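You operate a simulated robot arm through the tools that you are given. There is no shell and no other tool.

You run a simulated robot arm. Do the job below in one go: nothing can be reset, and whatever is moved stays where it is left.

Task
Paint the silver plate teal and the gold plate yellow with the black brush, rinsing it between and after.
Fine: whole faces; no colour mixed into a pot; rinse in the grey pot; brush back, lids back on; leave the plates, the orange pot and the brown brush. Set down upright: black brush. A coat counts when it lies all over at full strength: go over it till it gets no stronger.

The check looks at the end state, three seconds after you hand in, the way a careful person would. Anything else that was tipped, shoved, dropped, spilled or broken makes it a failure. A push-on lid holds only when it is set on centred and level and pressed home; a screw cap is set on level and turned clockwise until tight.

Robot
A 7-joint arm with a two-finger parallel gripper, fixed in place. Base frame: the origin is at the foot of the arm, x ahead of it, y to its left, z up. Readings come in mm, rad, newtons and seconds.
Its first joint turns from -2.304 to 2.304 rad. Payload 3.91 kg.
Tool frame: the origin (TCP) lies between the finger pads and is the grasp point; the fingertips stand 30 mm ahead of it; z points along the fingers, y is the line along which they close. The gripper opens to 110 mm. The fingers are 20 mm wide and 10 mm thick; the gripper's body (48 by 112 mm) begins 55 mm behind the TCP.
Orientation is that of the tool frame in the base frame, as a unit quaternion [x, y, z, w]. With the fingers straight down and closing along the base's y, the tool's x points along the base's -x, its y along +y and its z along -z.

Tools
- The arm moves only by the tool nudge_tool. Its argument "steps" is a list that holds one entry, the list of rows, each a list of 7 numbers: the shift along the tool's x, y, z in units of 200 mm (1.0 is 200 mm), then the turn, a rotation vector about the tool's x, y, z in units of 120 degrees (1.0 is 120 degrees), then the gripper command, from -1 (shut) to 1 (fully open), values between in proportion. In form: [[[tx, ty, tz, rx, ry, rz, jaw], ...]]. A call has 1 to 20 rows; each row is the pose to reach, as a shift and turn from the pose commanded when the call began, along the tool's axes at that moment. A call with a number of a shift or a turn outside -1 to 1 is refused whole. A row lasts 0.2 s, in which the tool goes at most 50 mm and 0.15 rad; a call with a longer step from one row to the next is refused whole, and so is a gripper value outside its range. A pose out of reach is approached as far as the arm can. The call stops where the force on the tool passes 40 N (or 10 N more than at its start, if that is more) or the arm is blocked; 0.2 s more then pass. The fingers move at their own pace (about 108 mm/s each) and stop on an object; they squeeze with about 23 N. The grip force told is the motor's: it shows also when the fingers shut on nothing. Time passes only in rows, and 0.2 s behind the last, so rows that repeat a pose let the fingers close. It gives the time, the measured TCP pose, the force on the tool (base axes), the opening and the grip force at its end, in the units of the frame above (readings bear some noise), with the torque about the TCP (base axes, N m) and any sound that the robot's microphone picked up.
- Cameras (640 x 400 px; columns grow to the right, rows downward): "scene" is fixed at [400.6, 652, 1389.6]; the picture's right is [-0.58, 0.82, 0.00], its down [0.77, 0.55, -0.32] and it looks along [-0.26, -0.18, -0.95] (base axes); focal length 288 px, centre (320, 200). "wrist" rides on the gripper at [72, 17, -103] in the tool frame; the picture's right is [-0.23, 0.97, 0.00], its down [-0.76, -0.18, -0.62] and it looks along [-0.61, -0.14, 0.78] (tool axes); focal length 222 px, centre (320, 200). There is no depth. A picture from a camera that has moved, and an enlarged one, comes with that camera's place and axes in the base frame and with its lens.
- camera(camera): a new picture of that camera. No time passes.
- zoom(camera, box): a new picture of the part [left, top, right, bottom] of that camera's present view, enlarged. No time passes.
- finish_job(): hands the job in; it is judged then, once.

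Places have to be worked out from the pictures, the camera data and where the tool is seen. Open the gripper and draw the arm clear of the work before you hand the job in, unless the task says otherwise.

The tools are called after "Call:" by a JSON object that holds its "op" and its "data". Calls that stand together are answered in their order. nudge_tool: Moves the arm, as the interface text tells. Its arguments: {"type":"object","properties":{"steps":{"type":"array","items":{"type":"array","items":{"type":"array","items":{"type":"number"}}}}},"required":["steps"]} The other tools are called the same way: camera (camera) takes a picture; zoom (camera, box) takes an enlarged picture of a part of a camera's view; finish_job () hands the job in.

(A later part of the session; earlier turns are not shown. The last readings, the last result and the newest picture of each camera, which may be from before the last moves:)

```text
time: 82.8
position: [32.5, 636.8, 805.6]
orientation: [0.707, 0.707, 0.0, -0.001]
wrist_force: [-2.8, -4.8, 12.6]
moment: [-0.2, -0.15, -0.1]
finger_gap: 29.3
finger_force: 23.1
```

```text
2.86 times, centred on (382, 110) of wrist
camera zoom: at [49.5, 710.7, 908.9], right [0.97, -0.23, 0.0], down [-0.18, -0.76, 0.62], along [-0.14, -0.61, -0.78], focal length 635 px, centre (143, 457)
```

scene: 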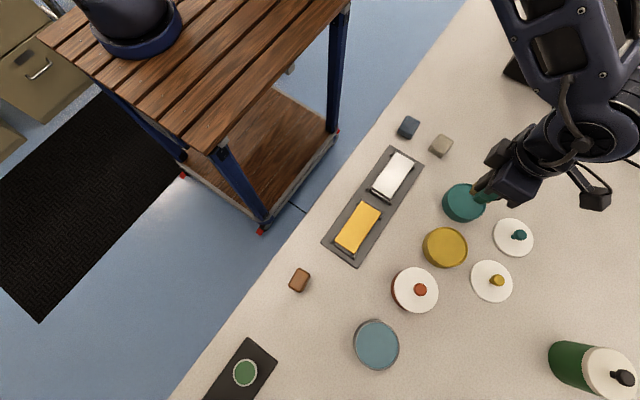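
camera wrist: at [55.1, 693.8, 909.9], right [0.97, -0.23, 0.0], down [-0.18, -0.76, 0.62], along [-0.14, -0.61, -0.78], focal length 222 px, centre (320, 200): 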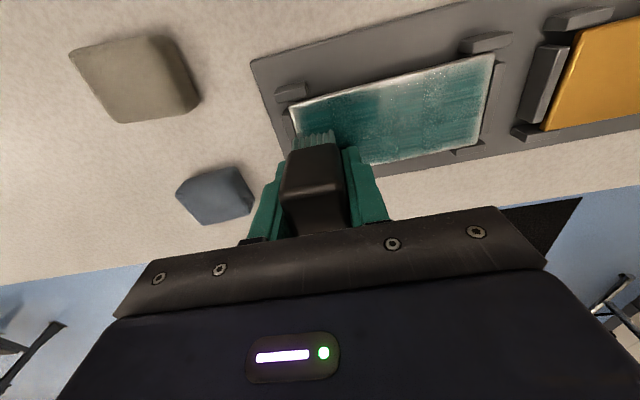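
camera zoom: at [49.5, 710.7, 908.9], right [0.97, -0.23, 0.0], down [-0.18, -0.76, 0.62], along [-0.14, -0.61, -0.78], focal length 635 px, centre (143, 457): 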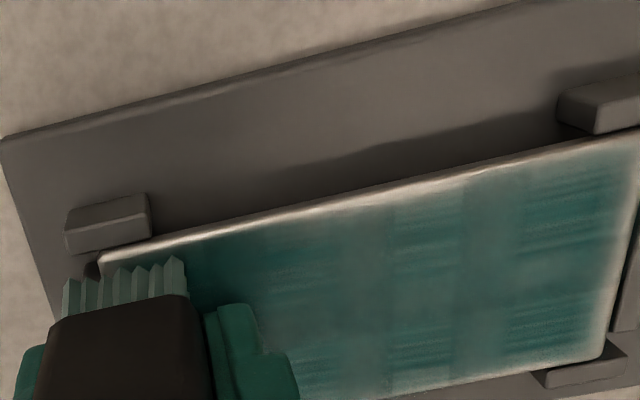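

Let me lift away and compare the coat from the scene camera with the earlier picture.

Call:
{"op": "nudge_tool", "data": {"steps": [[[0, 0, -0.03, 0, 0, 0, -1], [0, 0, -0.08, 0, 0, 0, -1], [0, 0, -0.15, 0, 0, 0, -1], [0.02, 0.005, -0.2, 0, 0, 0, -1], [0.06, 0.01, -0.225, 0, 0, 0, -1], [0.12, 0.02, -0.225, 0, 0, 0, -1], [0.2, 0.03, -0.225, 0, 0, 0, -1], [0.29, 0.045, -0.225, 0, 0, 0, -1], [0.38, 0.06, -0.225, 0, 0, 0, -1], [0.47, 0.075, -0.225, 0, 0, 0, -1], [0.56, 0.09, -0.225, 0, 0, 0, -1], [0.65, 0.092, -0.225, 0, 0, 0, -1], [0.72, 0.092, -0.225, 0, 0, 0, -1], [0.78, 0.092, -0.225, 0, 0, 0, -1], [0.81, 0.092, -0.225, 0, 0, 0, -1], [0.8175, 0.092, -0.225, 0, 0, 0, -1], [0.8175, 0.092, -0.225, 0, 0, 0, -1]]]}}

Call:
{"op": "zoom", "data": {"camera": "scene", "box": [360, 145, 424, 205]}}

Call:
{"op": "zoom", "data": {"camera": "wrist", "box": [192, 30, 448, 190]}}

```text
time: 86.4
position: [52.3, 801.1, 850.0]
orientation: [0.706, 0.708, 0.0, 0.001]
wrist_force: [0.1, 0.2, -0.4]
moment: [0.03, -0.03, 0.0]
finger_gap: 29.5
finger_force: 23.0
```

```text
6.67 times, centred on (392, 175) of scene
camera zoom: at [400.6, 652.0, 1389.6], right [-0.58, 0.82, 0.0], down [0.77, 0.55, -0.32], along [-0.26, -0.18, -0.95], focal length 1917 px, centre (-160, 367)
```

zoom: 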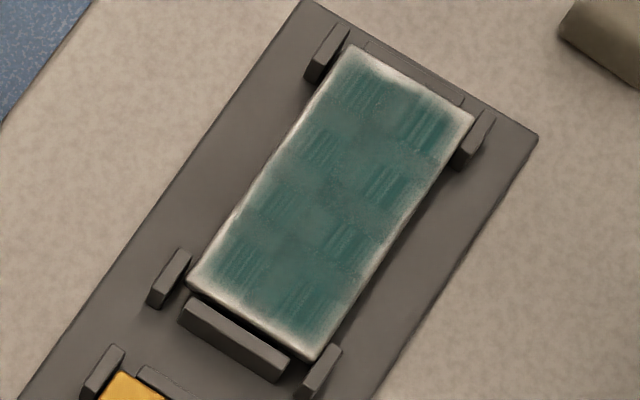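

```text
2.50 times, centred on (320, 110) of wrist
camera zoom: at [68.5, 874.7, 953.9], right [0.97, -0.23, 0.0], down [-0.18, -0.76, 0.62], along [-0.14, -0.61, -0.78], focal length 555 px, centre (320, 425)
```

zoom: 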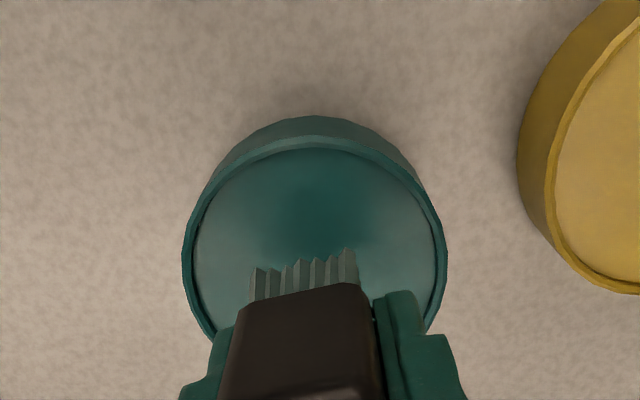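

The coat looks like a grid of overlapping soft-edged patches, all similarly strong, with the pale rim unchanged. To make sure it's saturated, I reload once more and repeat a full pass, then compare.

Call:
{"op": "nudge_tool", "data": {"steps": [[[-0.003, -0.003, 0.03, 0, 0, 0, -1], [-0.003, -0.003, 0.07, 0, 0, 0, -1], [-0.003, -0.003, 0.11, 0, 0, 0, -1], [-0.003, -0.003, 0.145, 0, 0, 0, -1], [-0.003, -0.003, 0.17, 0, 0, 0, -1], [-0.003, -0.003, 0.185, 0, 0, 0, -1], [-0.003, -0.003, 0.193, 0, 0, 0, -1], [-0.003, -0.003, 0.197, 0, 0, 0, -1], [-0.003, -0.003, 0.197, 0, 0, 0, -1]]]}}

```text
time: 88.4
position: [52.1, 800.7, 812.5]
orientation: [0.707, 0.707, 0.001, 0.0]
wrist_force: [0.0, -0.2, 0.0]
moment: [0.0, -0.02, -0.01]
finger_gap: 29.5
finger_force: 22.8
```

No contact yet; lower 2 mm more.

Call:
{"op": "nudge_tool", "data": {"steps": [[[0, 0, 0.005, 0, 0, 0, -1], [0, 0, 0.01, 0, 0, 0, -1], [0, 0, 0.012, 0, 0, 0, -1], [0, 0, 0.012, 0, 0, 0, -1]]]}}

```text
time: 89.4
position: [52.1, 800.5, 810.8]
orientation: [0.707, 0.707, 0.001, -0.001]
wrist_force: [-1.5, -4.6, 24.0]
moment: [-0.25, 0.03, -0.02]
finger_gap: 29.5
finger_force: 22.3
```

Contact (24 N). Now lift and go back to the plate for another full serpentine.

Call:
{"op": "nudge_tool", "data": {"steps": [[[0, 0, -0.04, 0, 0, 0, -1], [0, 0, -0.1, 0, 0, 0, -1], [0, 0, -0.17, 0, 0, 0, -1], [-0.04, 0.02, -0.19, 0, 0, 0, -1], [-0.1, 0.06, -0.19, 0, 0, 0, -1], [-0.18, 0.1, -0.19, 0, 0, 0, -1], [-0.27, 0.15, -0.19, 0, 0, 0, -1], [-0.36, 0.2, -0.19, 0, 0, 0, -1], [-0.45, 0.25, -0.19, 0, 0, 0, -1], [-0.54, 0.3, -0.19, 0, 0, 0, -1], [-0.63, 0.35, -0.19, 0, 0, 0, -1], [-0.7, 0.39, -0.19, 0, 0, 0, -1], [-0.75, 0.405, -0.18, 0, 0, 0, -1], [-0.76, 0.405, -0.14, 0, 0, 0, -1], [-0.76, 0.405, -0.08, 0, 0, 0, -1], [-0.76, 0.405, -0.03, 0, 0, 0, -1], [-0.76, 0.405, 0.005, 0, 0, 0, -1], [-0.76, 0.405, 0.018, 0, 0, 0, -1], [-0.76, 0.405, 0.023, 0, 0, 0, -1]]]}}

Call:
{"op": "nudge_tool", "data": {"steps": [[[0, -0.03, 0, 0, 0, 0, -1], [0, -0.07, 0, 0, 0, 0, -1], [0, -0.11, 0, 0, 0, 0, -1], [0, -0.15, 0, 0, 0, 0, -1], [0, -0.19, 0, 0, 0, 0, -1], [0, -0.23, 0, 0, 0, 0, -1], [0, -0.27, 0, 0, 0, 0, -1], [0, -0.31, 0, 0, 0, 0, -1], [0, -0.35, 0, 0, 0, 0, -1], [0, -0.39, 0, 0, 0, 0, -1], [0, -0.43, 0, 0, 0, 0, -1], [0, -0.47, 0, 0, 0, 0, -1], [0, -0.5, 0, 0, 0, 0, -1], [0, -0.5, 0, 0, 0, 0, -1], [-0.03, -0.5, 0, 0, 0, 0, -1], [-0.06, -0.5, 0, 0, 0, 0, -1], [-0.09, -0.5, 0, 0, 0, 0, -1], [-0.12, -0.5, 0, 0, 0, 0, -1], [-0.145, -0.5, 0, 0, 0, 0, -1], [-0.145, -0.5, 0, 0, 0, 0, -1]]]}}

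Call:
{"op": "nudge_tool", "data": {"steps": [[[0, 0.03, 0, 0, 0, 0, -1], [0, 0.07, 0, 0, 0, 0, -1], [0, 0.11, 0, 0, 0, 0, -1], [0, 0.15, 0, 0, 0, 0, -1], [0, 0.19, 0, 0, 0, 0, -1], [0, 0.23, 0, 0, 0, 0, -1], [0, 0.27, 0, 0, 0, 0, -1], [0, 0.31, 0, 0, 0, 0, -1], [0, 0.35, 0, 0, 0, 0, -1], [0, 0.39, 0, 0, 0, 0, -1], [0, 0.43, 0, 0, 0, 0, -1], [0, 0.47, 0, 0, 0, 0, -1], [0, 0.5, 0, 0, 0, 0, -1], [0, 0.5, 0, 0, 0, 0, -1], [0.03, 0.5, 0, 0, 0, 0, -1], [0.07, 0.5, 0, 0, 0, 0, -1], [0.07, 0.46, 0, 0, 0, 0, -1], [0.07, 0.41, 0, 0, 0, 0, -1], [0.07, 0.36, 0, 0, 0, 0, -1], [0.07, 0.31, 0, 0, 0, 0, -1]]]}}

Call:
{"op": "zoom", "data": {"camera": "wrist", "box": [170, 50, 458, 230]}}

```text
time: 93.4
position: [133.0, 649.0, 805.3]
orientation: [0.707, 0.707, 0.001, -0.001]
wrist_force: [-0.9, -7.0, 20.8]
moment: [-0.36, 0.25, 0.09]
finger_gap: 29.5
finger_force: 22.5
```

```text
time: 94.5
position: [101.4, 649.1, 805.4]
orientation: [0.707, 0.707, 0.001, -0.001]
wrist_force: [-1.5, -1.7, 5.3]
moment: [-0.1, 0.04, 0.0]
finger_gap: 29.8
finger_force: 23.4
stopped in row 5: the force on the tool passed its limit at 45 N (the readings are from after the stop); the commanded pose is now the measured one
```

```text
time: 98.7
position: [164.2, 662.0, 804.0]
orientation: [0.707, 0.707, 0.001, -0.001]
wrist_force: [8.0, 2.6, 11.3]
moment: [-0.07, -0.28, 0.14]
finger_gap: 29.9
finger_force: 22.8
```

```text
2.22 times, centred on (314, 140) of wrist
camera zoom: at [181.3, 736.1, 908.5], right [0.97, -0.23, 0.0], down [-0.18, -0.76, 0.62], along [-0.14, -0.61, -0.78], focal length 494 px, centre (333, 333)
```

zoom: 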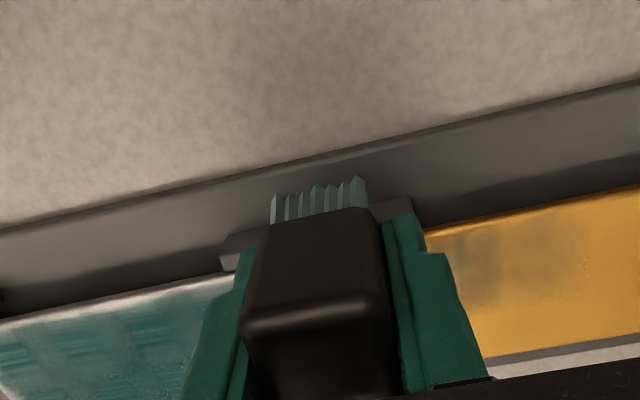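

I made a mistake by chaining those calls: one stopped early on force, so the next ran from a shifted start and carried the brush over onto the gold plate. I lift straight up at once and inspect.

Call:
{"op": "nudge_tool", "data": {"steps": [[[0, 0, -0.03, 0, 0, 0, -1], [0, 0, -0.08, 0, 0, 0, -1], [0, 0, -0.16, 0, 0, 0, -1], [0, 0, -0.24, 0, 0, 0, -1], [0, 0, -0.28, 0, 0, 0, -1], [0, 0, -0.28, 0, 0, 0, -1]]]}}

Call:
{"op": "camera", "data": {"camera": "wrist"}}

Call:
{"op": "camera", "data": {"camera": "scene"}}

```text
time: 100.1
position: [164.3, 663.4, 861.4]
orientation: [0.707, 0.707, 0.001, -0.001]
wrist_force: [0.6, 0.5, -0.5]
moment: [-0.03, 0.02, 0.0]
finger_gap: 29.6
finger_force: 23.2
```

```text
taken
camera wrist: at [181.1, 736.3, 964.8], right [0.97, -0.23, 0.0], down [-0.18, -0.76, 0.62], along [-0.14, -0.61, -0.78], focal length 222 px, centre (320, 200)
```

wrist: 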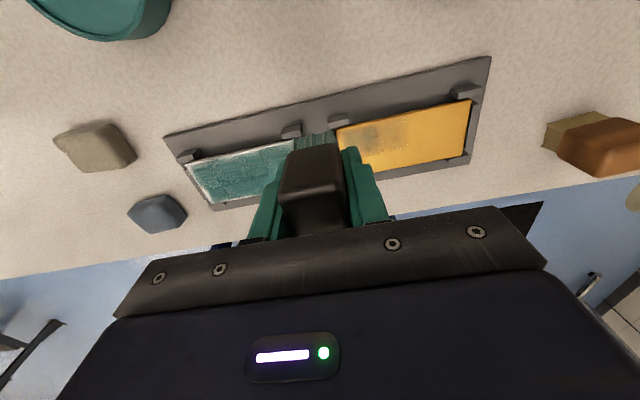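

```text
taken
```

scene: 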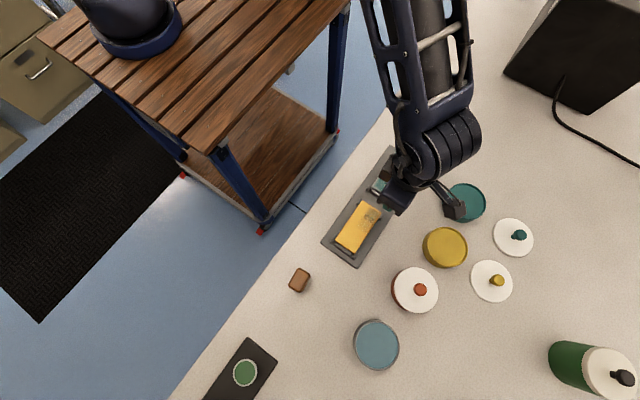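

The gold plate has a faint teal smudge at its low-x/+y part. I'll zoom in to judge it and check that plates and clips stayed in place.

Call:
{"op": "zoom", "data": {"camera": "wrist", "box": [320, 80, 500, 190]}}

Call:
{"op": "zoom", "data": {"camera": "wrist", "box": [160, 100, 340, 215]}}

Call:
{"op": "zoom", "data": {"camera": "scene", "box": [326, 190, 406, 270]}}

```text
3.56 times, centred on (410, 135) of wrist
camera zoom: at [181.1, 736.3, 964.8], right [0.97, -0.23, 0.0], down [-0.18, -0.76, 0.62], along [-0.14, -0.61, -0.78], focal length 790 px, centre (0, 431)
```

zoom: 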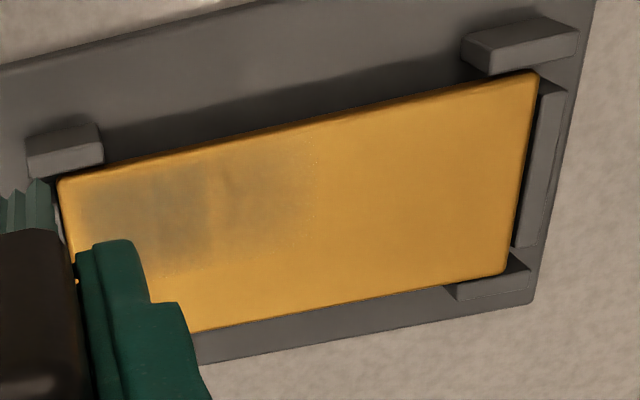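

```text
3.48 times, centred on (250, 158) of wrist
camera zoom: at [181.1, 736.3, 964.8], right [0.97, -0.23, 0.0], down [-0.18, -0.76, 0.62], along [-0.14, -0.61, -0.78], focal length 773 px, centre (564, 348)
```

zoom: 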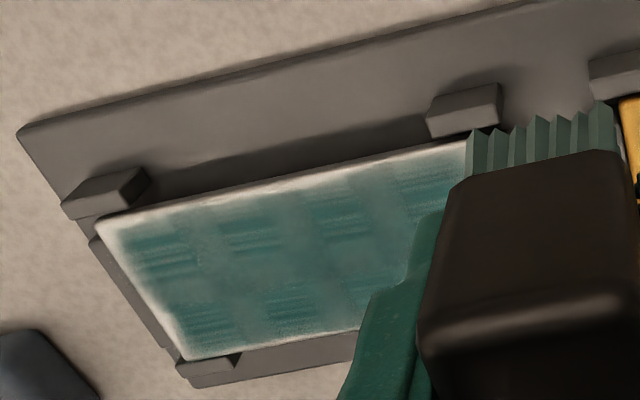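

```text
5.00 times, centred on (366, 230) of scene
camera zoom: at [400.6, 652.0, 1389.6], right [-0.58, 0.82, 0.0], down [0.77, 0.55, -0.32], along [-0.26, -0.18, -0.95], focal length 1438 px, centre (90, 50)
```

zoom: 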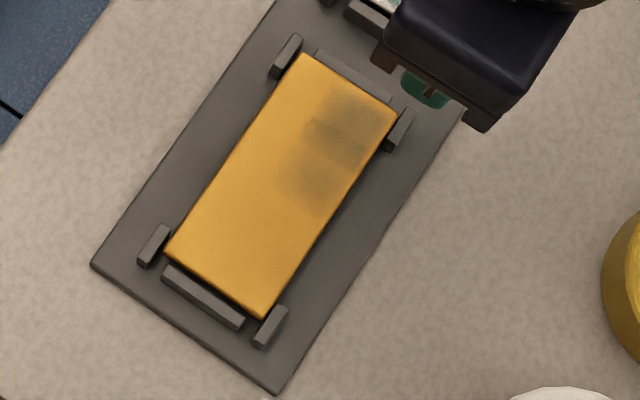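

The smudge on gold is faint and limited to two patches; the plates and clips look in place. I'll move the arm aside (towards the teal pot) to check the silver plate and brush grip before continuing.

Call:
{"op": "nudge_tool", "data": {"steps": [[[0.02, -0.02, 0, 0, 0, 0, -1], [0.07, -0.06, 0, 0, 0, 0, -1], [0.14, -0.12, 0, 0, 0, 0, -1], [0.22, -0.19, 0, 0, 0, 0, -1], [0.3, -0.26, 0, 0, 0, 0, -1], [0.38, -0.33, 0, 0, 0, 0, -1], [0.46, -0.4, 0, 0, 0, 0, -1], [0.54, -0.47, 0, 0, 0, 0, -1], [0.61, -0.53, 0, 0, 0, 0, -1], [0.66, -0.56, 0, 0, 0, 0, -1], [0.685, -0.565, 0, 0, 0, 0, -1], [0.685, -0.565, 0, 0, 0, 0, -1]]]}}

Call:
{"op": "zoom", "data": {"camera": "scene", "box": [320, 140, 432, 270]}}

Call:
{"op": "zoom", "data": {"camera": "scene", "box": [360, 145, 424, 205]}}

Call:
{"op": "zoom", "data": {"camera": "wrist", "box": [192, 30, 448, 190]}}

```text
time: 102.7
position: [49.4, 800.3, 861.7]
orientation: [0.707, 0.707, 0.001, 0.0]
wrist_force: [0.6, 0.6, -1.0]
moment: [0.01, 0.01, 0.01]
finger_gap: 29.5
finger_force: 23.0
```

```text
3.08 times, centred on (376, 205) of scene
camera zoom: at [400.6, 652.0, 1389.6], right [-0.58, 0.82, 0.0], down [0.77, 0.55, -0.32], along [-0.26, -0.18, -0.95], focal length 885 px, centre (148, 185)
```

zoom: 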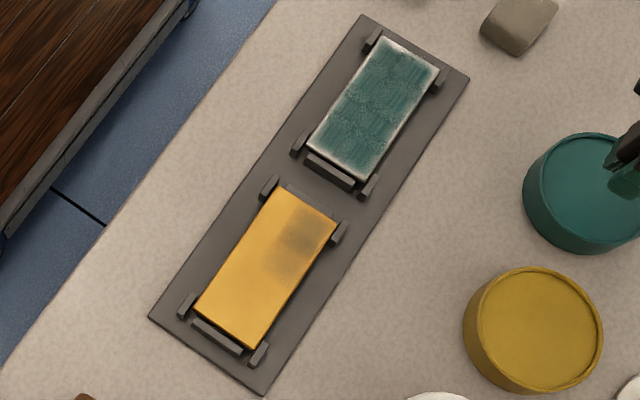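

```text
6.67 times, centred on (392, 175) of scene
camera zoom: at [400.6, 652.0, 1389.6], right [-0.58, 0.82, 0.0], down [0.77, 0.55, -0.32], along [-0.26, -0.18, -0.95], focal length 1917 px, centre (-160, 367)
```

zoom: 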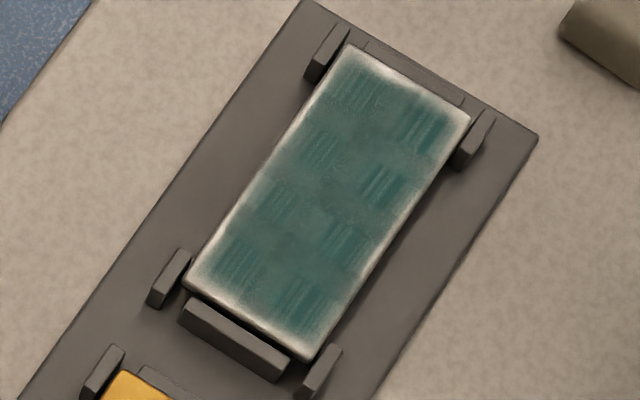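

```text
2.50 times, centred on (320, 110) of wrist
camera zoom: at [67.3, 873.1, 964.9], right [0.97, -0.23, 0.0], down [-0.18, -0.76, 0.62], along [-0.14, -0.61, -0.78], focal length 555 px, centre (320, 425)
```

zoom: 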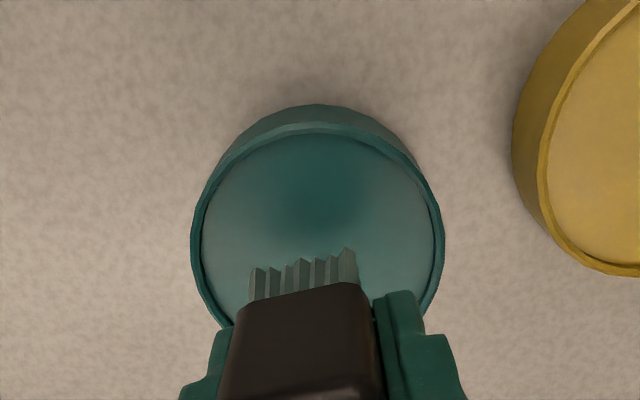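

The silver coat looks the same as before the last pass, so it's likely at or near saturation. One more loaded, gentle full pass will confirm it; dipping again lightly.

Call:
{"op": "nudge_tool", "data": {"steps": [[[0, 0.008, 0.03, 0, 0, 0, -1], [0, 0.008, 0.08, 0, 0, 0, -1], [0, 0.008, 0.13, 0, 0, 0, -1], [0, 0.008, 0.18, 0, 0, 0, -1], [0, 0.008, 0.22, 0, 0, 0, -1], [0, 0.008, 0.24, 0, 0, 0, -1], [0, 0.008, 0.248, 0, 0, 0, -1], [0, 0.008, 0.253, 0, 0, 0, -1], [0, 0.008, 0.253, 0, 0, 0, -1]]]}}

```text
time: 104.7
position: [53.5, 800.5, 812.0]
orientation: [0.707, 0.707, 0.001, 0.0]
wrist_force: [-0.1, -0.3, 1.3]
moment: [-0.03, -0.01, 0.01]
finger_gap: 29.7
finger_force: 23.4
```

Just touching (1.3 N). Press ~0.8 mm more for a proper load.

Call:
{"op": "nudge_tool", "data": {"steps": [[[0, 0, 0.004, 0, 0, 0, -1], [0, 0, 0.004, 0, 0, 0, -1], [0, 0, 0.004, 0, 0, 0, -1]]]}}

```text
time: 105.5
position: [54.1, 799.6, 811.7]
orientation: [0.707, 0.707, 0.001, 0.0]
wrist_force: [1.2, -3.3, 13.9]
moment: [-0.21, 0.03, -0.02]
finger_gap: 29.8
finger_force: 23.1
```

Loaded (14 N). Lift and return to the (+x,+y) corner of the silver plate, stopping just above contact.

Call:
{"op": "nudge_tool", "data": {"steps": [[[0, 0, -0.04, 0, 0, 0, -1], [0, 0, -0.1, 0, 0, 0, -1], [0, 0, -0.17, 0, 0, 0, -1], [-0.04, 0.02, -0.19, 0, 0, 0, -1], [-0.1, 0.06, -0.19, 0, 0, 0, -1], [-0.18, 0.1, -0.19, 0, 0, 0, -1], [-0.27, 0.15, -0.19, 0, 0, 0, -1], [-0.36, 0.2, -0.19, 0, 0, 0, -1], [-0.45, 0.25, -0.19, 0, 0, 0, -1], [-0.54, 0.3, -0.19, 0, 0, 0, -1], [-0.63, 0.35, -0.19, 0, 0, 0, -1], [-0.7, 0.385, -0.19, 0, 0, 0, -1], [-0.75, 0.395, -0.18, 0, 0, 0, -1], [-0.76, 0.395, -0.14, 0, 0, 0, -1], [-0.76, 0.395, -0.08, 0, 0, 0, -1], [-0.76, 0.395, -0.03, 0, 0, 0, -1], [-0.76, 0.395, 0.005, 0, 0, 0, -1], [-0.76, 0.395, 0.018, 0, 0, 0, -1], [-0.76, 0.395, 0.022, 0, 0, 0, -1]]]}}

```text
time: 109.5
position: [132.7, 647.8, 805.6]
orientation: [0.707, 0.707, 0.0, 0.0]
wrist_force: [-0.2, -1.8, 6.8]
moment: [-0.13, 0.1, 0.02]
finger_gap: 29.4
finger_force: 22.4
```

Contact at 6.8 N – good. Sweep along the +y edge to x≈33.

Call:
{"op": "nudge_tool", "data": {"steps": [[[0, -0.03, 0, 0, 0, 0, -1], [0, -0.07, 0, 0, 0, 0, -1], [0, -0.11, 0, 0, 0, 0, -1], [0, -0.15, 0, 0, 0, 0, -1], [0, -0.19, 0, 0, 0, 0, -1], [0, -0.23, 0, 0, 0, 0, -1], [0, -0.27, 0, 0, 0, 0, -1], [0, -0.31, 0, 0, 0, 0, -1], [0, -0.35, 0, 0, 0, 0, -1], [0, -0.39, 0, 0, 0, 0, -1], [0, -0.43, 0, 0, 0, 0, -1], [0, -0.47, 0, 0, 0, 0, -1], [0, -0.5, 0, 0, 0, 0, -1], [0, -0.5, 0, 0, 0, 0, -1]]]}}

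```text
time: 112.5
position: [31.3, 648.4, 805.2]
orientation: [0.707, 0.707, 0.001, 0.0]
wrist_force: [5.2, 0.8, 14.4]
moment: [-0.1, -0.37, 0.05]
finger_gap: 29.2
finger_force: 22.9
```

Lane done (no stop). Now cross toward −y and come back along the −y edge to x≈133.

Call:
{"op": "nudge_tool", "data": {"steps": [[[-0.03, 0.005, 0, 0, 0, 0, -1], [-0.06, 0.005, 0, 0, 0, 0, -1], [-0.09, 0.005, 0, 0, 0, 0, -1], [-0.12, 0.005, 0, 0, 0, 0, -1], [-0.14, 0.005, 0, 0, 0, 0, -1], [-0.14, 0.04, 0, 0, 0, 0, -1], [-0.14, 0.08, 0, 0, 0, 0, -1], [-0.14, 0.12, 0, 0, 0, 0, -1], [-0.14, 0.16, 0, 0, 0, 0, -1], [-0.14, 0.2, 0, 0, 0, 0, -1], [-0.14, 0.24, 0, 0, 0, 0, -1], [-0.14, 0.28, 0, 0, 0, 0, -1], [-0.14, 0.32, 0, 0, 0, 0, -1], [-0.14, 0.36, 0, 0, 0, 0, -1], [-0.14, 0.4, 0, 0, 0, 0, -1], [-0.14, 0.44, 0, 0, 0, 0, -1], [-0.14, 0.48, 0, 0, 0, 0, -1], [-0.14, 0.505, 0, 0, 0, 0, -1], [-0.14, 0.505, 0, 0, 0, 0, -1]]]}}

```text
time: 116.5
position: [133.2, 619.3, 805.9]
orientation: [0.707, 0.707, 0.0, 0.0]
wrist_force: [-5.4, -0.1, 16.4]
moment: [0.18, 0.29, 0.02]
finger_gap: 29.7
finger_force: 23.1
```

Good. Now to the middle lane and back to x≈34, then lift and compare.

Call:
{"op": "nudge_tool", "data": {"steps": [[[0.03, 0, 0, 0, 0, 0, -1], [0.07, 0, 0, 0, 0, 0, -1], [0.07, -0.04, 0, 0, 0, 0, -1], [0.07, -0.08, 0, 0, 0, 0, -1], [0.07, -0.12, 0, 0, 0, 0, -1], [0.07, -0.16, 0, 0, 0, 0, -1], [0.07, -0.2, 0, 0, 0, 0, -1], [0.07, -0.24, 0, 0, 0, 0, -1], [0.07, -0.28, 0, 0, 0, 0, -1], [0.07, -0.32, 0, 0, 0, 0, -1], [0.07, -0.36, 0, 0, 0, 0, -1], [0.07, -0.4, 0, 0, 0, 0, -1], [0.07, -0.44, 0, 0, 0, 0, -1], [0.07, -0.48, 0, 0, 0, 0, -1], [0.07, -0.5, 0, 0, 0, 0, -1], [0.07, -0.5, -0.04, 0, 0, 0, -1], [0.07, -0.5, -0.1, 0, 0, 0, -1], [0.07, -0.5, -0.18, 0, 0, 0, -1], [0.07, -0.5, -0.23, 0, 0, 0, -1], [0.07, -0.5, -0.25, 0, 0, 0, -1]]]}}

```text
time: 120.7
position: [31.1, 634.5, 854.6]
orientation: [0.707, 0.707, 0.001, -0.001]
wrist_force: [0.6, -0.2, -0.7]
moment: [0.01, -0.02, 0.0]
finger_gap: 29.6
finger_force: 23.0
```

Moving aside to compare the silver plate from the scene camera.

Call:
{"op": "nudge_tool", "data": {"steps": [[[0.03, 0.01, -0.02, 0, 0, 0, -1], [0.09, 0.02, -0.05, 0, 0, 0, -1], [0.17, 0.04, -0.08, 0, 0, 0, -1], [0.26, 0.06, -0.1, 0, 0, 0, -1], [0.35, 0.07, -0.1, 0, 0, 0, -1], [0.44, 0.08, -0.1, 0, 0, 0, -1], [0.53, 0.09, -0.1, 0, 0, 0, -1], [0.62, 0.1, -0.1, 0, 0, 0, -1], [0.7, 0.1, -0.1, 0, 0, 0, -1], [0.75, 0.1, -0.1, 0, 0, 0, -1], [0.77, 0.1, -0.1, 0, 0, 0, -1]]]}}

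Call:
{"op": "zoom", "data": {"camera": "scene", "box": [360, 145, 424, 205]}}

Call:
{"op": "zoom", "data": {"camera": "scene", "box": [330, 250, 450, 370]}}

Call:
{"op": "camera", "data": {"camera": "wrist"}}

```text
time: 123.1
position: [52.4, 788.5, 877.1]
orientation: [0.707, 0.707, 0.0, 0.0]
wrist_force: [-0.3, 1.0, -0.8]
moment: [0.0, 0.0, 0.01]
finger_gap: 29.6
finger_force: 23.6
```

```text
6.67 times, centred on (392, 175) of scene
camera zoom: at [400.6, 652.0, 1389.6], right [-0.58, 0.82, 0.0], down [0.77, 0.55, -0.32], along [-0.26, -0.18, -0.95], focal length 1917 px, centre (-160, 367)
```

zoom: 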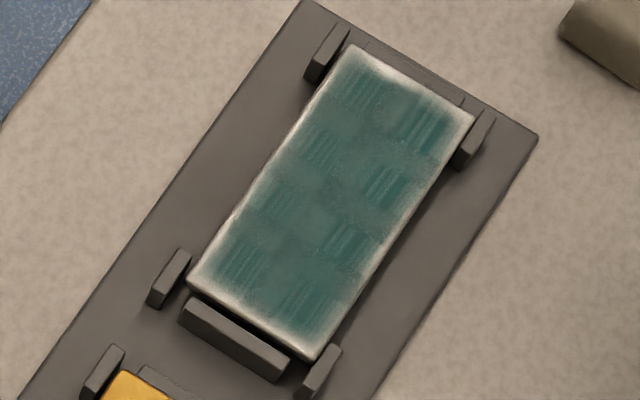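

```text
3.33 times, centred on (390, 310) of scene
camera zoom: at [400.6, 652.0, 1389.6], right [-0.58, 0.82, 0.0], down [0.77, 0.55, -0.32], along [-0.26, -0.18, -0.95], focal length 958 px, centre (87, -167)
```

zoom: 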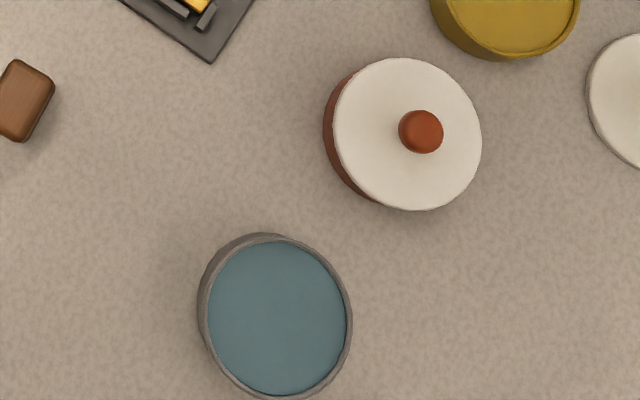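

```text
taken
camera wrist: at [68.7, 861.6, 978.9], right [0.97, -0.23, 0.0], down [-0.18, -0.76, 0.62], along [-0.14, -0.61, -0.78], focal length 222 px, centre (320, 200)
```

wrist: 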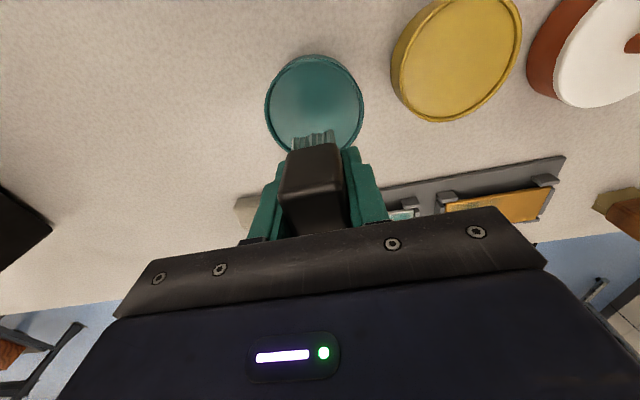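

The silver coat did not change with another full loaded pass (even where the brush centre went right to the edge), so it's at full strength; the soft pale rim is just how patches fade. Next: rinse in the grey pot, travelling along y≈715 so nothing passes over the yellow pot or plates.

Call:
{"op": "nudge_tool", "data": {"steps": [[[-0.03, 0, 0, 0, 0, 0, -1], [-0.1, 0, 0, 0, 0, 0, -1], [-0.18, 0.02, 0, 0, 0, 0, -1], [-0.26, 0.06, 0, 0, 0, 0, -1], [-0.32, 0.12, 0, 0, 0, 0, -1], [-0.36, 0.2, 0, 0, 0, 0, -1], [-0.37, 0.3, 0, 0, 0, 0, -1], [-0.37, 0.4, 0, 0, 0, 0, -1], [-0.37, 0.5, 0, 0, 0, 0, -1], [-0.37, 0.6, 0, 0, 0, 0, -1], [-0.37, 0.7, 0, 0, 0, 0, -1], [-0.37, 0.8, 0, 0, 0, 0, -1], [-0.37, 0.89, 0, 0, 0, 0, -1], [-0.37, 0.96, 0, 0, 0, 0, -1], [-0.37, 1.0, 0, 0, 0, 0, -1]]]}}

Call:
{"op": "camera", "data": {"camera": "wrist"}}

```text
time: 126.3
position: [252.9, 714.5, 874.5]
orientation: [0.707, 0.707, 0.001, -0.001]
wrist_force: [-0.2, 0.2, -1.0]
moment: [-0.01, -0.02, -0.02]
finger_gap: 29.7
finger_force: 22.5
```

```text
taken
camera wrist: at [268.9, 787.1, 978.7], right [0.97, -0.23, 0.0], down [-0.18, -0.76, 0.62], along [-0.14, -0.61, -0.78], focal length 222 px, centre (320, 200)
```

wrist: 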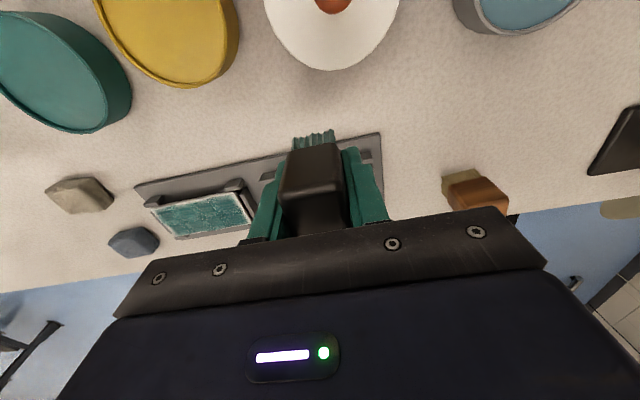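

Continuing to the grey pot.

Call:
{"op": "nudge_tool", "data": {"steps": [[[0, 0.04, 0, 0, 0, 0, -1], [0, 0.12, 0, 0, 0, 0, -1], [0, 0.22, 0, 0, 0, 0, -1], [0, 0.32, 0, 0, 0, 0, -1], [0, 0.42, 0, 0, 0, 0, -1], [0, 0.52, 0, 0, 0, 0, -1], [0, 0.62, 0, 0, 0, 0, -1], [0.02, 0.7, 0, 0, 0, 0, -1], [0.06, 0.75, 0, 0, 0, 0, -1], [0.12, 0.77, 0, 0, 0, 0, -1], [0.19, 0.775, 0, 0, 0, 0, -1], [0.26, 0.775, 0, 0, 0, 0, -1], [0.31, 0.775, 0, 0, 0, 0, -1], [0.34, 0.775, 0, 0, 0, 0, -1], [0.35, 0.775, 0, 0, 0, 0, -1]]]}}

Call:
{"op": "zoom", "data": {"camera": "wrist", "box": [192, 30, 448, 190]}}

Call:
{"op": "zoom", "data": {"camera": "scene", "box": [312, 290, 440, 390]}}

```text
time: 129.5
position: [407.5, 783.4, 876.1]
orientation: [0.707, 0.708, 0.0, -0.001]
wrist_force: [-0.2, 0.5, -0.8]
moment: [0.0, -0.02, 0.01]
finger_gap: 29.4
finger_force: 23.0
```

```text
2.50 times, centred on (320, 110) of wrist
camera zoom: at [424.1, 857.6, 979.2], right [0.97, -0.23, 0.0], down [-0.18, -0.76, 0.62], along [-0.14, -0.61, -0.78], focal length 555 px, centre (320, 425)
```

zoom: 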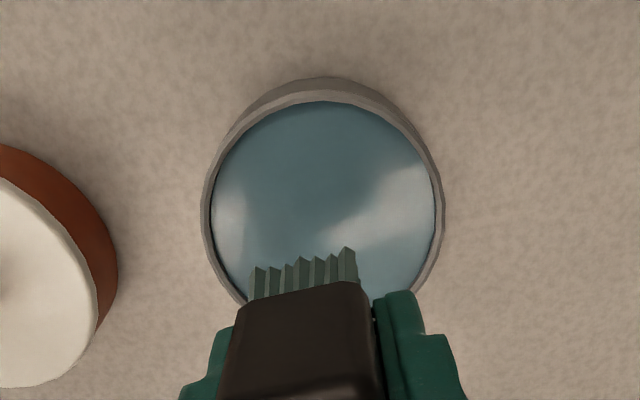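

```text
4.00 times, centred on (376, 340) of scene
camera zoom: at [400.6, 652.0, 1389.6], right [-0.58, 0.82, 0.0], down [0.77, 0.55, -0.32], along [-0.26, -0.18, -0.95], focal length 1150 px, centre (96, -360)
```

zoom: 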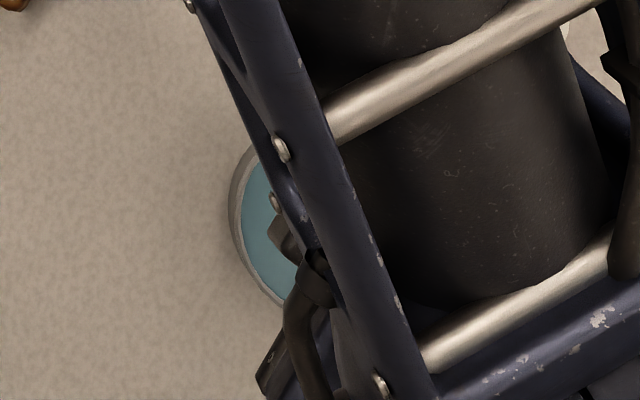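

Grey pot centre works out to ≈(412, 788), rim z≈780. Centre over it and lower toward the water.

Call:
{"op": "nudge_tool", "data": {"steps": [[[0.01, 0.01, 0.02, 0, 0, 0, -1], [0.023, 0.0225, 0.06, 0, 0, 0, -1], [0.023, 0.0225, 0.12, 0, 0, 0, -1], [0.023, 0.0225, 0.18, 0, 0, 0, -1], [0.023, 0.0225, 0.235, 0, 0, 0, -1], [0.023, 0.0225, 0.28, 0, 0, 0, -1], [0.023, 0.0225, 0.305, 0, 0, 0, -1], [0.023, 0.0225, 0.315, 0, 0, 0, -1], [0.023, 0.0225, 0.315, 0, 0, 0, -1]]]}}

Call:
{"op": "zoom", "data": {"camera": "wrist", "box": [192, 30, 448, 190]}}

```text
time: 131.5
position: [412.2, 789.9, 811.2]
orientation: [0.707, 0.707, 0.0, -0.001]
wrist_force: [-0.6, -0.2, -0.1]
moment: [-0.02, 0.01, 0.0]
finger_gap: 29.6
finger_force: 22.8
```

```text
2.50 times, centred on (320, 110) of wrist
camera zoom: at [428.9, 862.0, 916.3], right [0.97, -0.23, 0.0], down [-0.18, -0.76, 0.62], along [-0.14, -0.61, -0.78], focal length 555 px, centre (320, 425)
```

zoom: 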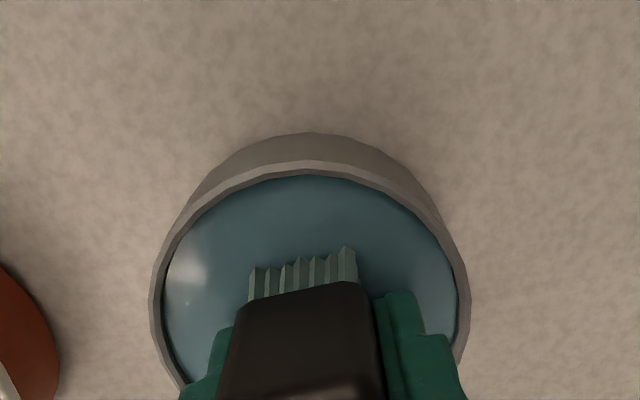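

Centred, no contact yet. Continue downward 1 mm per row.

Call:
{"op": "nudge_tool", "data": {"steps": [[[0, 0, 0.005, 0, 0, 0, -1], [0, 0, 0.01, 0, 0, 0, -1], [0, 0, 0.014, 0, 0, 0, -1], [0, 0, 0.014, 0, 0, 0, -1]]]}}

Call:
{"op": "zoom", "data": {"camera": "wrist", "box": [192, 30, 448, 190]}}

```text
time: 132.5
position: [412.9, 787.9, 810.8]
orientation: [0.707, 0.707, 0.001, -0.001]
wrist_force: [-1.9, -3.7, 12.0]
moment: [-0.2, 0.11, 0.03]
finger_gap: 29.8
finger_force: 22.9
```

```text
2.50 times, centred on (320, 110) of wrist
camera zoom: at [429.0, 861.8, 914.2], right [0.97, -0.23, 0.0], down [-0.18, -0.76, 0.62], along [-0.14, -0.6, -0.78], focal length 555 px, centre (320, 425)
```

zoom: 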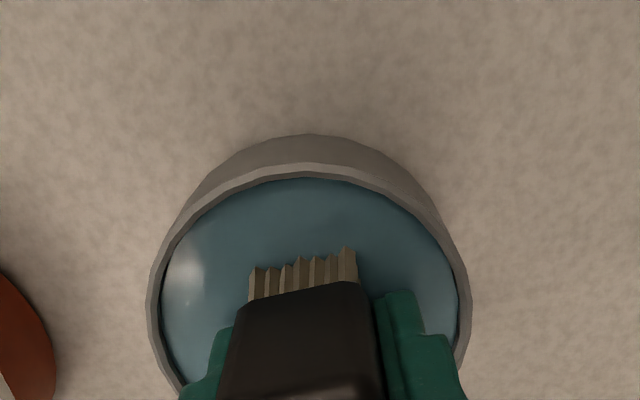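

The bristles are clean tan again on contact. I swirl ±4 mm for a second to make sure, then lift.

Call:
{"op": "nudge_tool", "data": {"steps": [[[0, 0, -0.002, 0, 0, 0, -1], [0, 0.02, -0.002, 0, 0, 0, -1], [0.02, 0, -0.002, 0, 0, 0, -1], [0, -0.02, -0.002, 0, 0, 0, -1], [-0.02, 0, -0.002, 0, 0, 0, -1], [0, 0.02, -0.002, 0, 0, 0, -1], [0, 0, -0.002, 0, 0, 0, -1], [0, 0, -0.002, 0, 0, 0, -1], [0, 0, -0.03, 0, 0, 0, -1], [0, 0, -0.08, 0, 0, 0, -1], [0, 0, -0.15, 0, 0, 0, -1], [0, 0, -0.22, 0, 0, 0, -1], [0, 0, -0.28, 0, 0, 0, -1], [0, 0, -0.3, 0, 0, 0, -1], [0, 0, -0.3, 0, 0, 0, -1], [0, 0, -0.3, 0, 0, 0, -1], [0, 0, -0.3, 0, 0, 0, -1]]]}}

Call:
{"op": "zoom", "data": {"camera": "wrist", "box": [192, 30, 448, 190]}}

```text
time: 136.1
position: [412.2, 788.5, 869.6]
orientation: [0.707, 0.707, 0.001, -0.001]
wrist_force: [0.4, -0.4, -0.6]
moment: [0.02, 0.01, 0.02]
finger_gap: 29.4
finger_force: 23.3
```

```text
2.50 times, centred on (320, 110) of wrist
camera zoom: at [428.8, 862.1, 973.1], right [0.97, -0.23, 0.0], down [-0.18, -0.76, 0.62], along [-0.14, -0.61, -0.78], focal length 555 px, centre (320, 425)
```

zoom: 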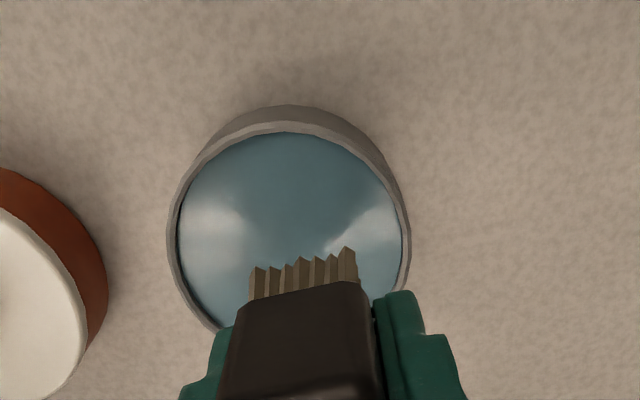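

Bristles are clean. However, the grey pot appears dragged ~9 mm toward −x by the swirl, so no more sideways motion in contact; I'll nudge it back during the final rinse. Now to the yellow pot (≈166, 810.5) via y≈715.

Call:
{"op": "nudge_tool", "data": {"steps": [[[-0.03, 0, 0, 0, 0, 0, -1], [-0.09, -0.01, 0, 0, 0, 0, -1], [-0.17, -0.03, 0, 0, 0, 0, -1], [-0.25, -0.07, 0, 0, 0, 0, -1], [-0.32, -0.13, 0, 0, 0, 0, -1], [-0.36, -0.21, 0, 0, 0, 0, -1], [-0.37, -0.31, 0, 0, 0, 0, -1], [-0.37, -0.41, 0, 0, 0, 0, -1], [-0.37, -0.51, 0, 0, 0, 0, -1], [-0.37, -0.61, 0, 0, 0, 0, -1], [-0.37, -0.71, 0, 0, 0, 0, -1], [-0.37, -0.81, 0, 0, 0, 0, -1], [-0.37, -0.9, 0, 0, 0, 0, -1], [-0.37, -0.96, 0, 0, 0, 0, -1], [-0.37, -1.0, 0, 0, 0, 0, -1]]]}}

Call:
{"op": "zoom", "data": {"camera": "scene", "box": [330, 250, 450, 370]}}

Call:
{"op": "camera", "data": {"camera": "wrist"}}

```text
time: 139.3
position: [211.1, 713.9, 870.0]
orientation: [0.707, 0.707, 0.0, -0.001]
wrist_force: [-0.5, 1.0, 0.4]
moment: [0.01, -0.02, 0.0]
finger_gap: 29.7
finger_force: 22.2
```

```text
3.33 times, centred on (390, 310) of scene
camera zoom: at [400.6, 652.0, 1389.6], right [-0.58, 0.82, 0.0], down [0.77, 0.55, -0.32], along [-0.26, -0.18, -0.95], focal length 958 px, centre (87, -167)
```

zoom: 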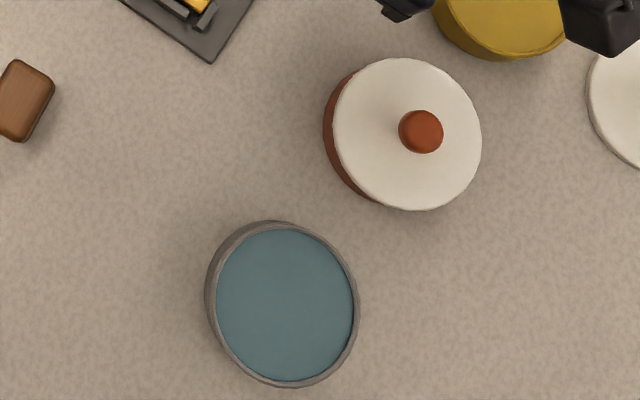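

```text
taken
camera wrist: at [228.3, 787.8, 972.9], right [0.97, -0.23, 0.0], down [-0.18, -0.76, 0.62], along [-0.14, -0.61, -0.78], focal length 222 px, centre (320, 200)
```

wrist: 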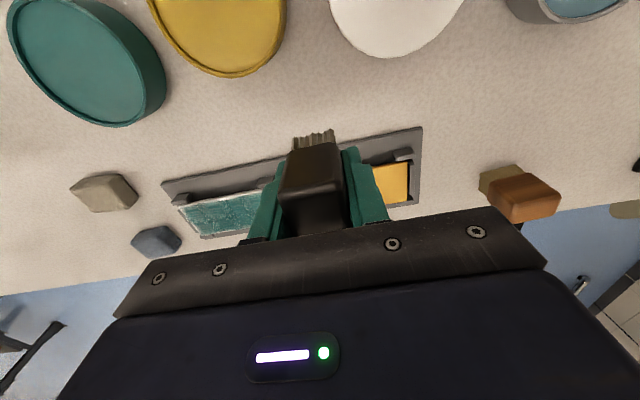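

The scene view confirms the grey pot moved about 8.5 mm in −x; I'll correct that in the final rinse. Now over the yellow pot.

Call:
{"op": "nudge_tool", "data": {"steps": [[[0.02, -0.02, 0, 0, 0, 0, -1], [0.07, -0.05, 0, 0, 0, 0, -1], [0.14, -0.09, 0, 0, 0, 0, -1], [0.22, -0.13, 0, 0, 0, 0, -1], [0.3, -0.17, 0, 0, 0, 0, -1], [0.38, -0.2, 0, 0, 0, 0, -1], [0.44, -0.22, 0, 0, 0, 0, -1], [0.475, -0.223, 0, 0, 0, 0, -1], [0.483, -0.223, 0, 0, 0, 0, -1], [0.483, -0.223, 0, 0, 0, 0, -1]]]}}

Call:
{"op": "zoom", "data": {"camera": "wrist", "box": [192, 30, 448, 190]}}

Call:
{"op": "zoom", "data": {"camera": "scene", "box": [326, 190, 406, 270]}}

```text
time: 141.5
position: [167.8, 811.7, 869.1]
orientation: [0.707, 0.707, 0.001, 0.0]
wrist_force: [0.1, -1.0, -1.5]
moment: [0.03, -0.03, 0.03]
finger_gap: 29.6
finger_force: 23.2
```

```text
2.50 times, centred on (320, 110) of wrist
camera zoom: at [184.2, 884.5, 973.2], right [0.97, -0.23, 0.0], down [-0.18, -0.76, 0.62], along [-0.14, -0.61, -0.78], focal length 555 px, centre (320, 425)
```

zoom: 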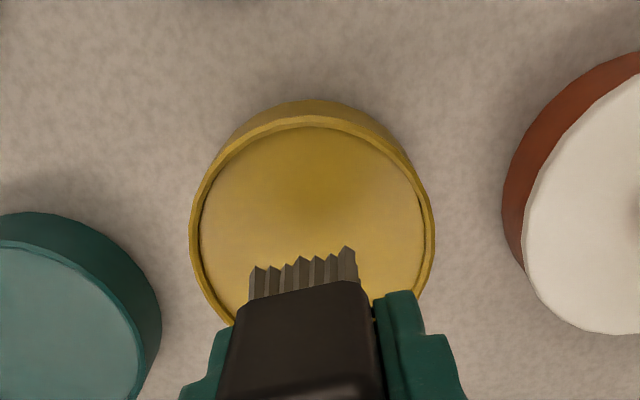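

```text
5.00 times, centred on (366, 230) of scene
camera zoom: at [400.6, 652.0, 1389.6], right [-0.58, 0.82, 0.0], down [0.77, 0.55, -0.32], along [-0.26, -0.18, -0.95], focal length 1438 px, centre (90, 50)
```

zoom: 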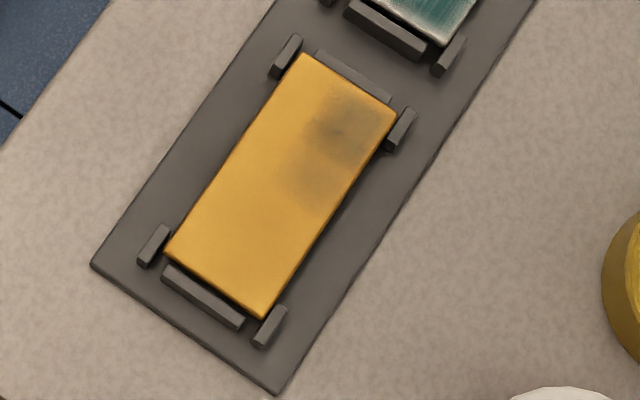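

Centred over the yellow pot (≈167, 812). Lowering to the expected contact height.

Call:
{"op": "nudge_tool", "data": {"steps": [[[0, -0.003, 0.03, 0, 0, 0, -1], [0, -0.003, 0.08, 0, 0, 0, -1], [0, -0.003, 0.14, 0, 0, 0, -1], [0, -0.003, 0.2, 0, 0, 0, -1], [0, -0.003, 0.25, 0, 0, 0, -1], [0, -0.003, 0.28, 0, 0, 0, -1], [0, -0.003, 0.29, 0, 0, 0, -1], [0, -0.003, 0.295, 0, 0, 0, -1], [0, -0.003, 0.295, 0, 0, 0, -1]]]}}

```text
time: 143.5
position: [167.9, 811.8, 811.4]
orientation: [0.707, 0.707, 0.002, -0.001]
wrist_force: [-0.4, 0.4, -0.6]
moment: [0.0, 0.01, 0.02]
finger_gap: 29.5
finger_force: 23.1
```

No contact yet; down 1.4 mm more.

Call:
{"op": "nudge_tool", "data": {"steps": [[[0, 0, 0.003, 0, 0, 0, -1], [0, 0, 0.007, 0, 0, 0, -1], [0, 0, 0.007, 0, 0, 0, -1], [0, 0, 0.007, 0, 0, 0, -1]]]}}

Call:
{"op": "zoom", "data": {"camera": "wrist", "box": [192, 30, 448, 190]}}

```text
time: 144.5
position: [166.7, 811.3, 810.7]
orientation: [0.707, 0.707, 0.001, -0.001]
wrist_force: [0.2, -2.7, 17.6]
moment: [-0.18, 0.02, 0.01]
finger_gap: 29.5
finger_force: 23.0
```

```text
2.50 times, centred on (320, 110) of wrist
camera zoom: at [183.7, 884.3, 914.2], right [0.97, -0.23, 0.0], down [-0.18, -0.76, 0.62], along [-0.14, -0.6, -0.78], focal length 555 px, centre (320, 425)
```

zoom: 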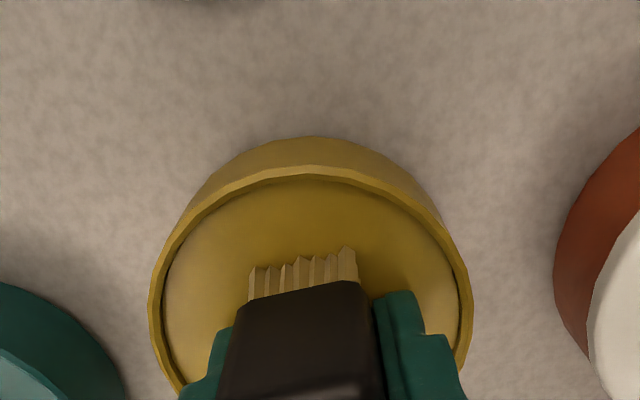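

Bristles loaded with yellow. The gold plate spans about x 179–293, y 606–659; I'll start with its clean −y side (y≈614) at the high-x end, away from the smudge.

Call:
{"op": "nudge_tool", "data": {"steps": [[[0, 0, -0.04, 0, 0, 0, -1], [0, 0, -0.1, 0, 0, 0, -1], [0, 0, -0.17, 0, 0, 0, -1], [-0.05, 0.01, -0.2, 0, 0, 0, -1], [-0.13, 0.02, -0.2, 0, 0, 0, -1], [-0.23, 0.05, -0.2, 0, 0, 0, -1], [-0.34, 0.1, -0.2, 0, 0, 0, -1], [-0.45, 0.17, -0.2, 0, 0, 0, -1], [-0.56, 0.25, -0.2, 0, 0, 0, -1], [-0.67, 0.34, -0.2, 0, 0, 0, -1], [-0.78, 0.43, -0.2, 0, 0, 0, -1], [-0.87, 0.51, -0.2, 0, 0, 0, -1], [-0.94, 0.57, -0.19, 0, 0, 0, -1], [-0.975, 0.6, -0.15, 0, 0, 0, -1], [-0.9875, 0.6065, -0.1, 0, 0, 0, -1], [-0.9875, 0.6065, -0.05, 0, 0, 0, -1], [-0.9875, 0.6065, -0.015, 0, 0, 0, -1], [-0.9875, 0.6065, 0.005, 0, 0, 0, -1], [-0.9875, 0.6065, 0.01, 0, 0, 0, -1], [-0.9875, 0.6065, 0.01, 0, 0, 0, -1]]]}}

Call:
{"op": "zoom", "data": {"camera": "wrist", "box": [192, 30, 448, 190]}}

```text
time: 148.7
position: [288.3, 613.0, 807.6]
orientation: [0.707, 0.707, 0.0, -0.001]
wrist_force: [-0.8, 0.4, -1.0]
moment: [-0.03, 0.01, 0.02]
finger_gap: 29.8
finger_force: 23.1
```

```text
2.50 times, centred on (320, 110) of wrist
camera zoom: at [304.6, 687.1, 910.9], right [0.97, -0.23, 0.0], down [-0.18, -0.76, 0.62], along [-0.14, -0.61, -0.78], focal length 555 px, centre (320, 425)
```

zoom: 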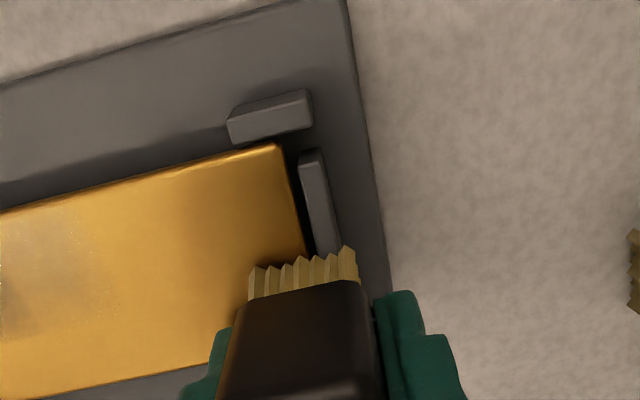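

The brush hangs over the plate's high-x edge (edge at x≈290). I shift 6 mm inward and lower into light contact.

Call:
{"op": "nudge_tool", "data": {"steps": [[[0.0125, -0.03, 0, 0, 0, 0, -1], [0.0125, -0.03, 0.005, 0, 0, 0, -1], [0.0125, -0.03, 0.01, 0, 0, 0, -1], [0.0125, -0.03, 0.01, 0, 0, 0, -1]]]}}

```text
time: 149.7
position: [282.1, 615.7, 806.4]
orientation: [0.707, 0.707, 0.0, 0.0]
wrist_force: [-0.3, -0.3, 4.6]
moment: [0.03, 0.1, 0.02]
finger_gap: 29.4
finger_force: 22.9
```

Light contact, 4.6 N. Stroke along the −y lane to x≈184.

Call:
{"op": "nudge_tool", "data": {"steps": [[[0, -0.03, 0.002, 0, 0, 0, -1], [0, -0.07, 0.002, 0, 0, 0, -1], [0, -0.11, 0.002, 0, 0, 0, -1], [0, -0.15, 0.002, 0, 0, 0, -1], [0, -0.19, 0.002, 0, 0, 0, -1], [0, -0.23, 0.002, 0, 0, 0, -1], [0, -0.27, 0.002, 0, 0, 0, -1], [0, -0.31, 0.002, 0, 0, 0, -1], [0, -0.35, 0.002, 0, 0, 0, -1], [0, -0.39, 0.002, 0, 0, 0, -1], [0, -0.43, 0.002, 0, 0, 0, -1], [0, -0.47, 0.002, 0, 0, 0, -1], [0, -0.49, 0.002, 0, 0, 0, -1], [0, -0.49, 0.002, 0, 0, 0, -1]]]}}

Call:
{"op": "zoom", "data": {"camera": "wrist", "box": [270, 40, 494, 180]}}

Call:
{"op": "zoom", "data": {"camera": "scene", "box": [326, 190, 406, 270]}}

```text
time: 151.3
position: [229.0, 616.3, 806.0]
orientation: [0.707, 0.707, 0.001, 0.0]
wrist_force: [-1.8, -1.6, 8.2]
moment: [0.02, 0.04, 0.01]
finger_gap: 29.5
finger_force: 22.9
stopped in row 8: the force on the tool passed its limit at 46 N (the readings are from after the stop); the commanded pose is now the measured one
```

```text
2.86 times, centred on (382, 110) of wrist
camera zoom: at [245.1, 689.7, 909.2], right [0.97, -0.23, 0.0], down [-0.18, -0.76, 0.62], along [-0.14, -0.6, -0.78], focal length 635 px, centre (143, 457)
```

zoom: 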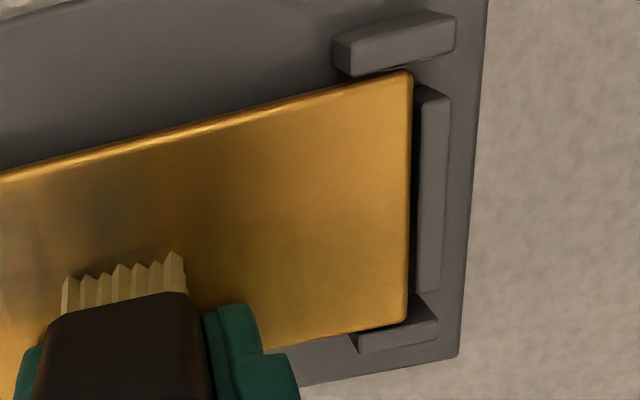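

```text
5.00 times, centred on (366, 230) of scene
camera zoom: at [400.6, 652.0, 1389.6], right [-0.58, 0.82, 0.0], down [0.77, 0.55, -0.32], along [-0.26, -0.18, -0.95], focal length 1438 px, centre (90, 50)
```

zoom: 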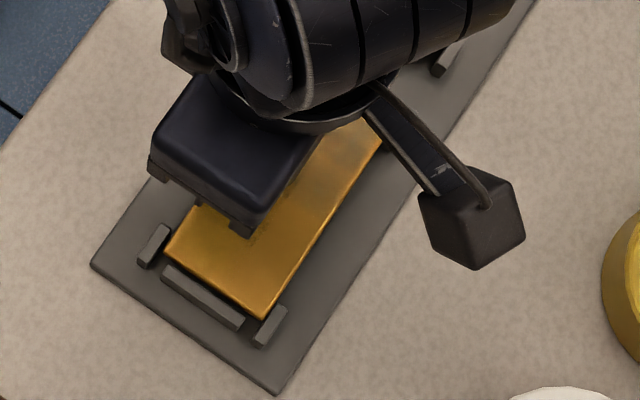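

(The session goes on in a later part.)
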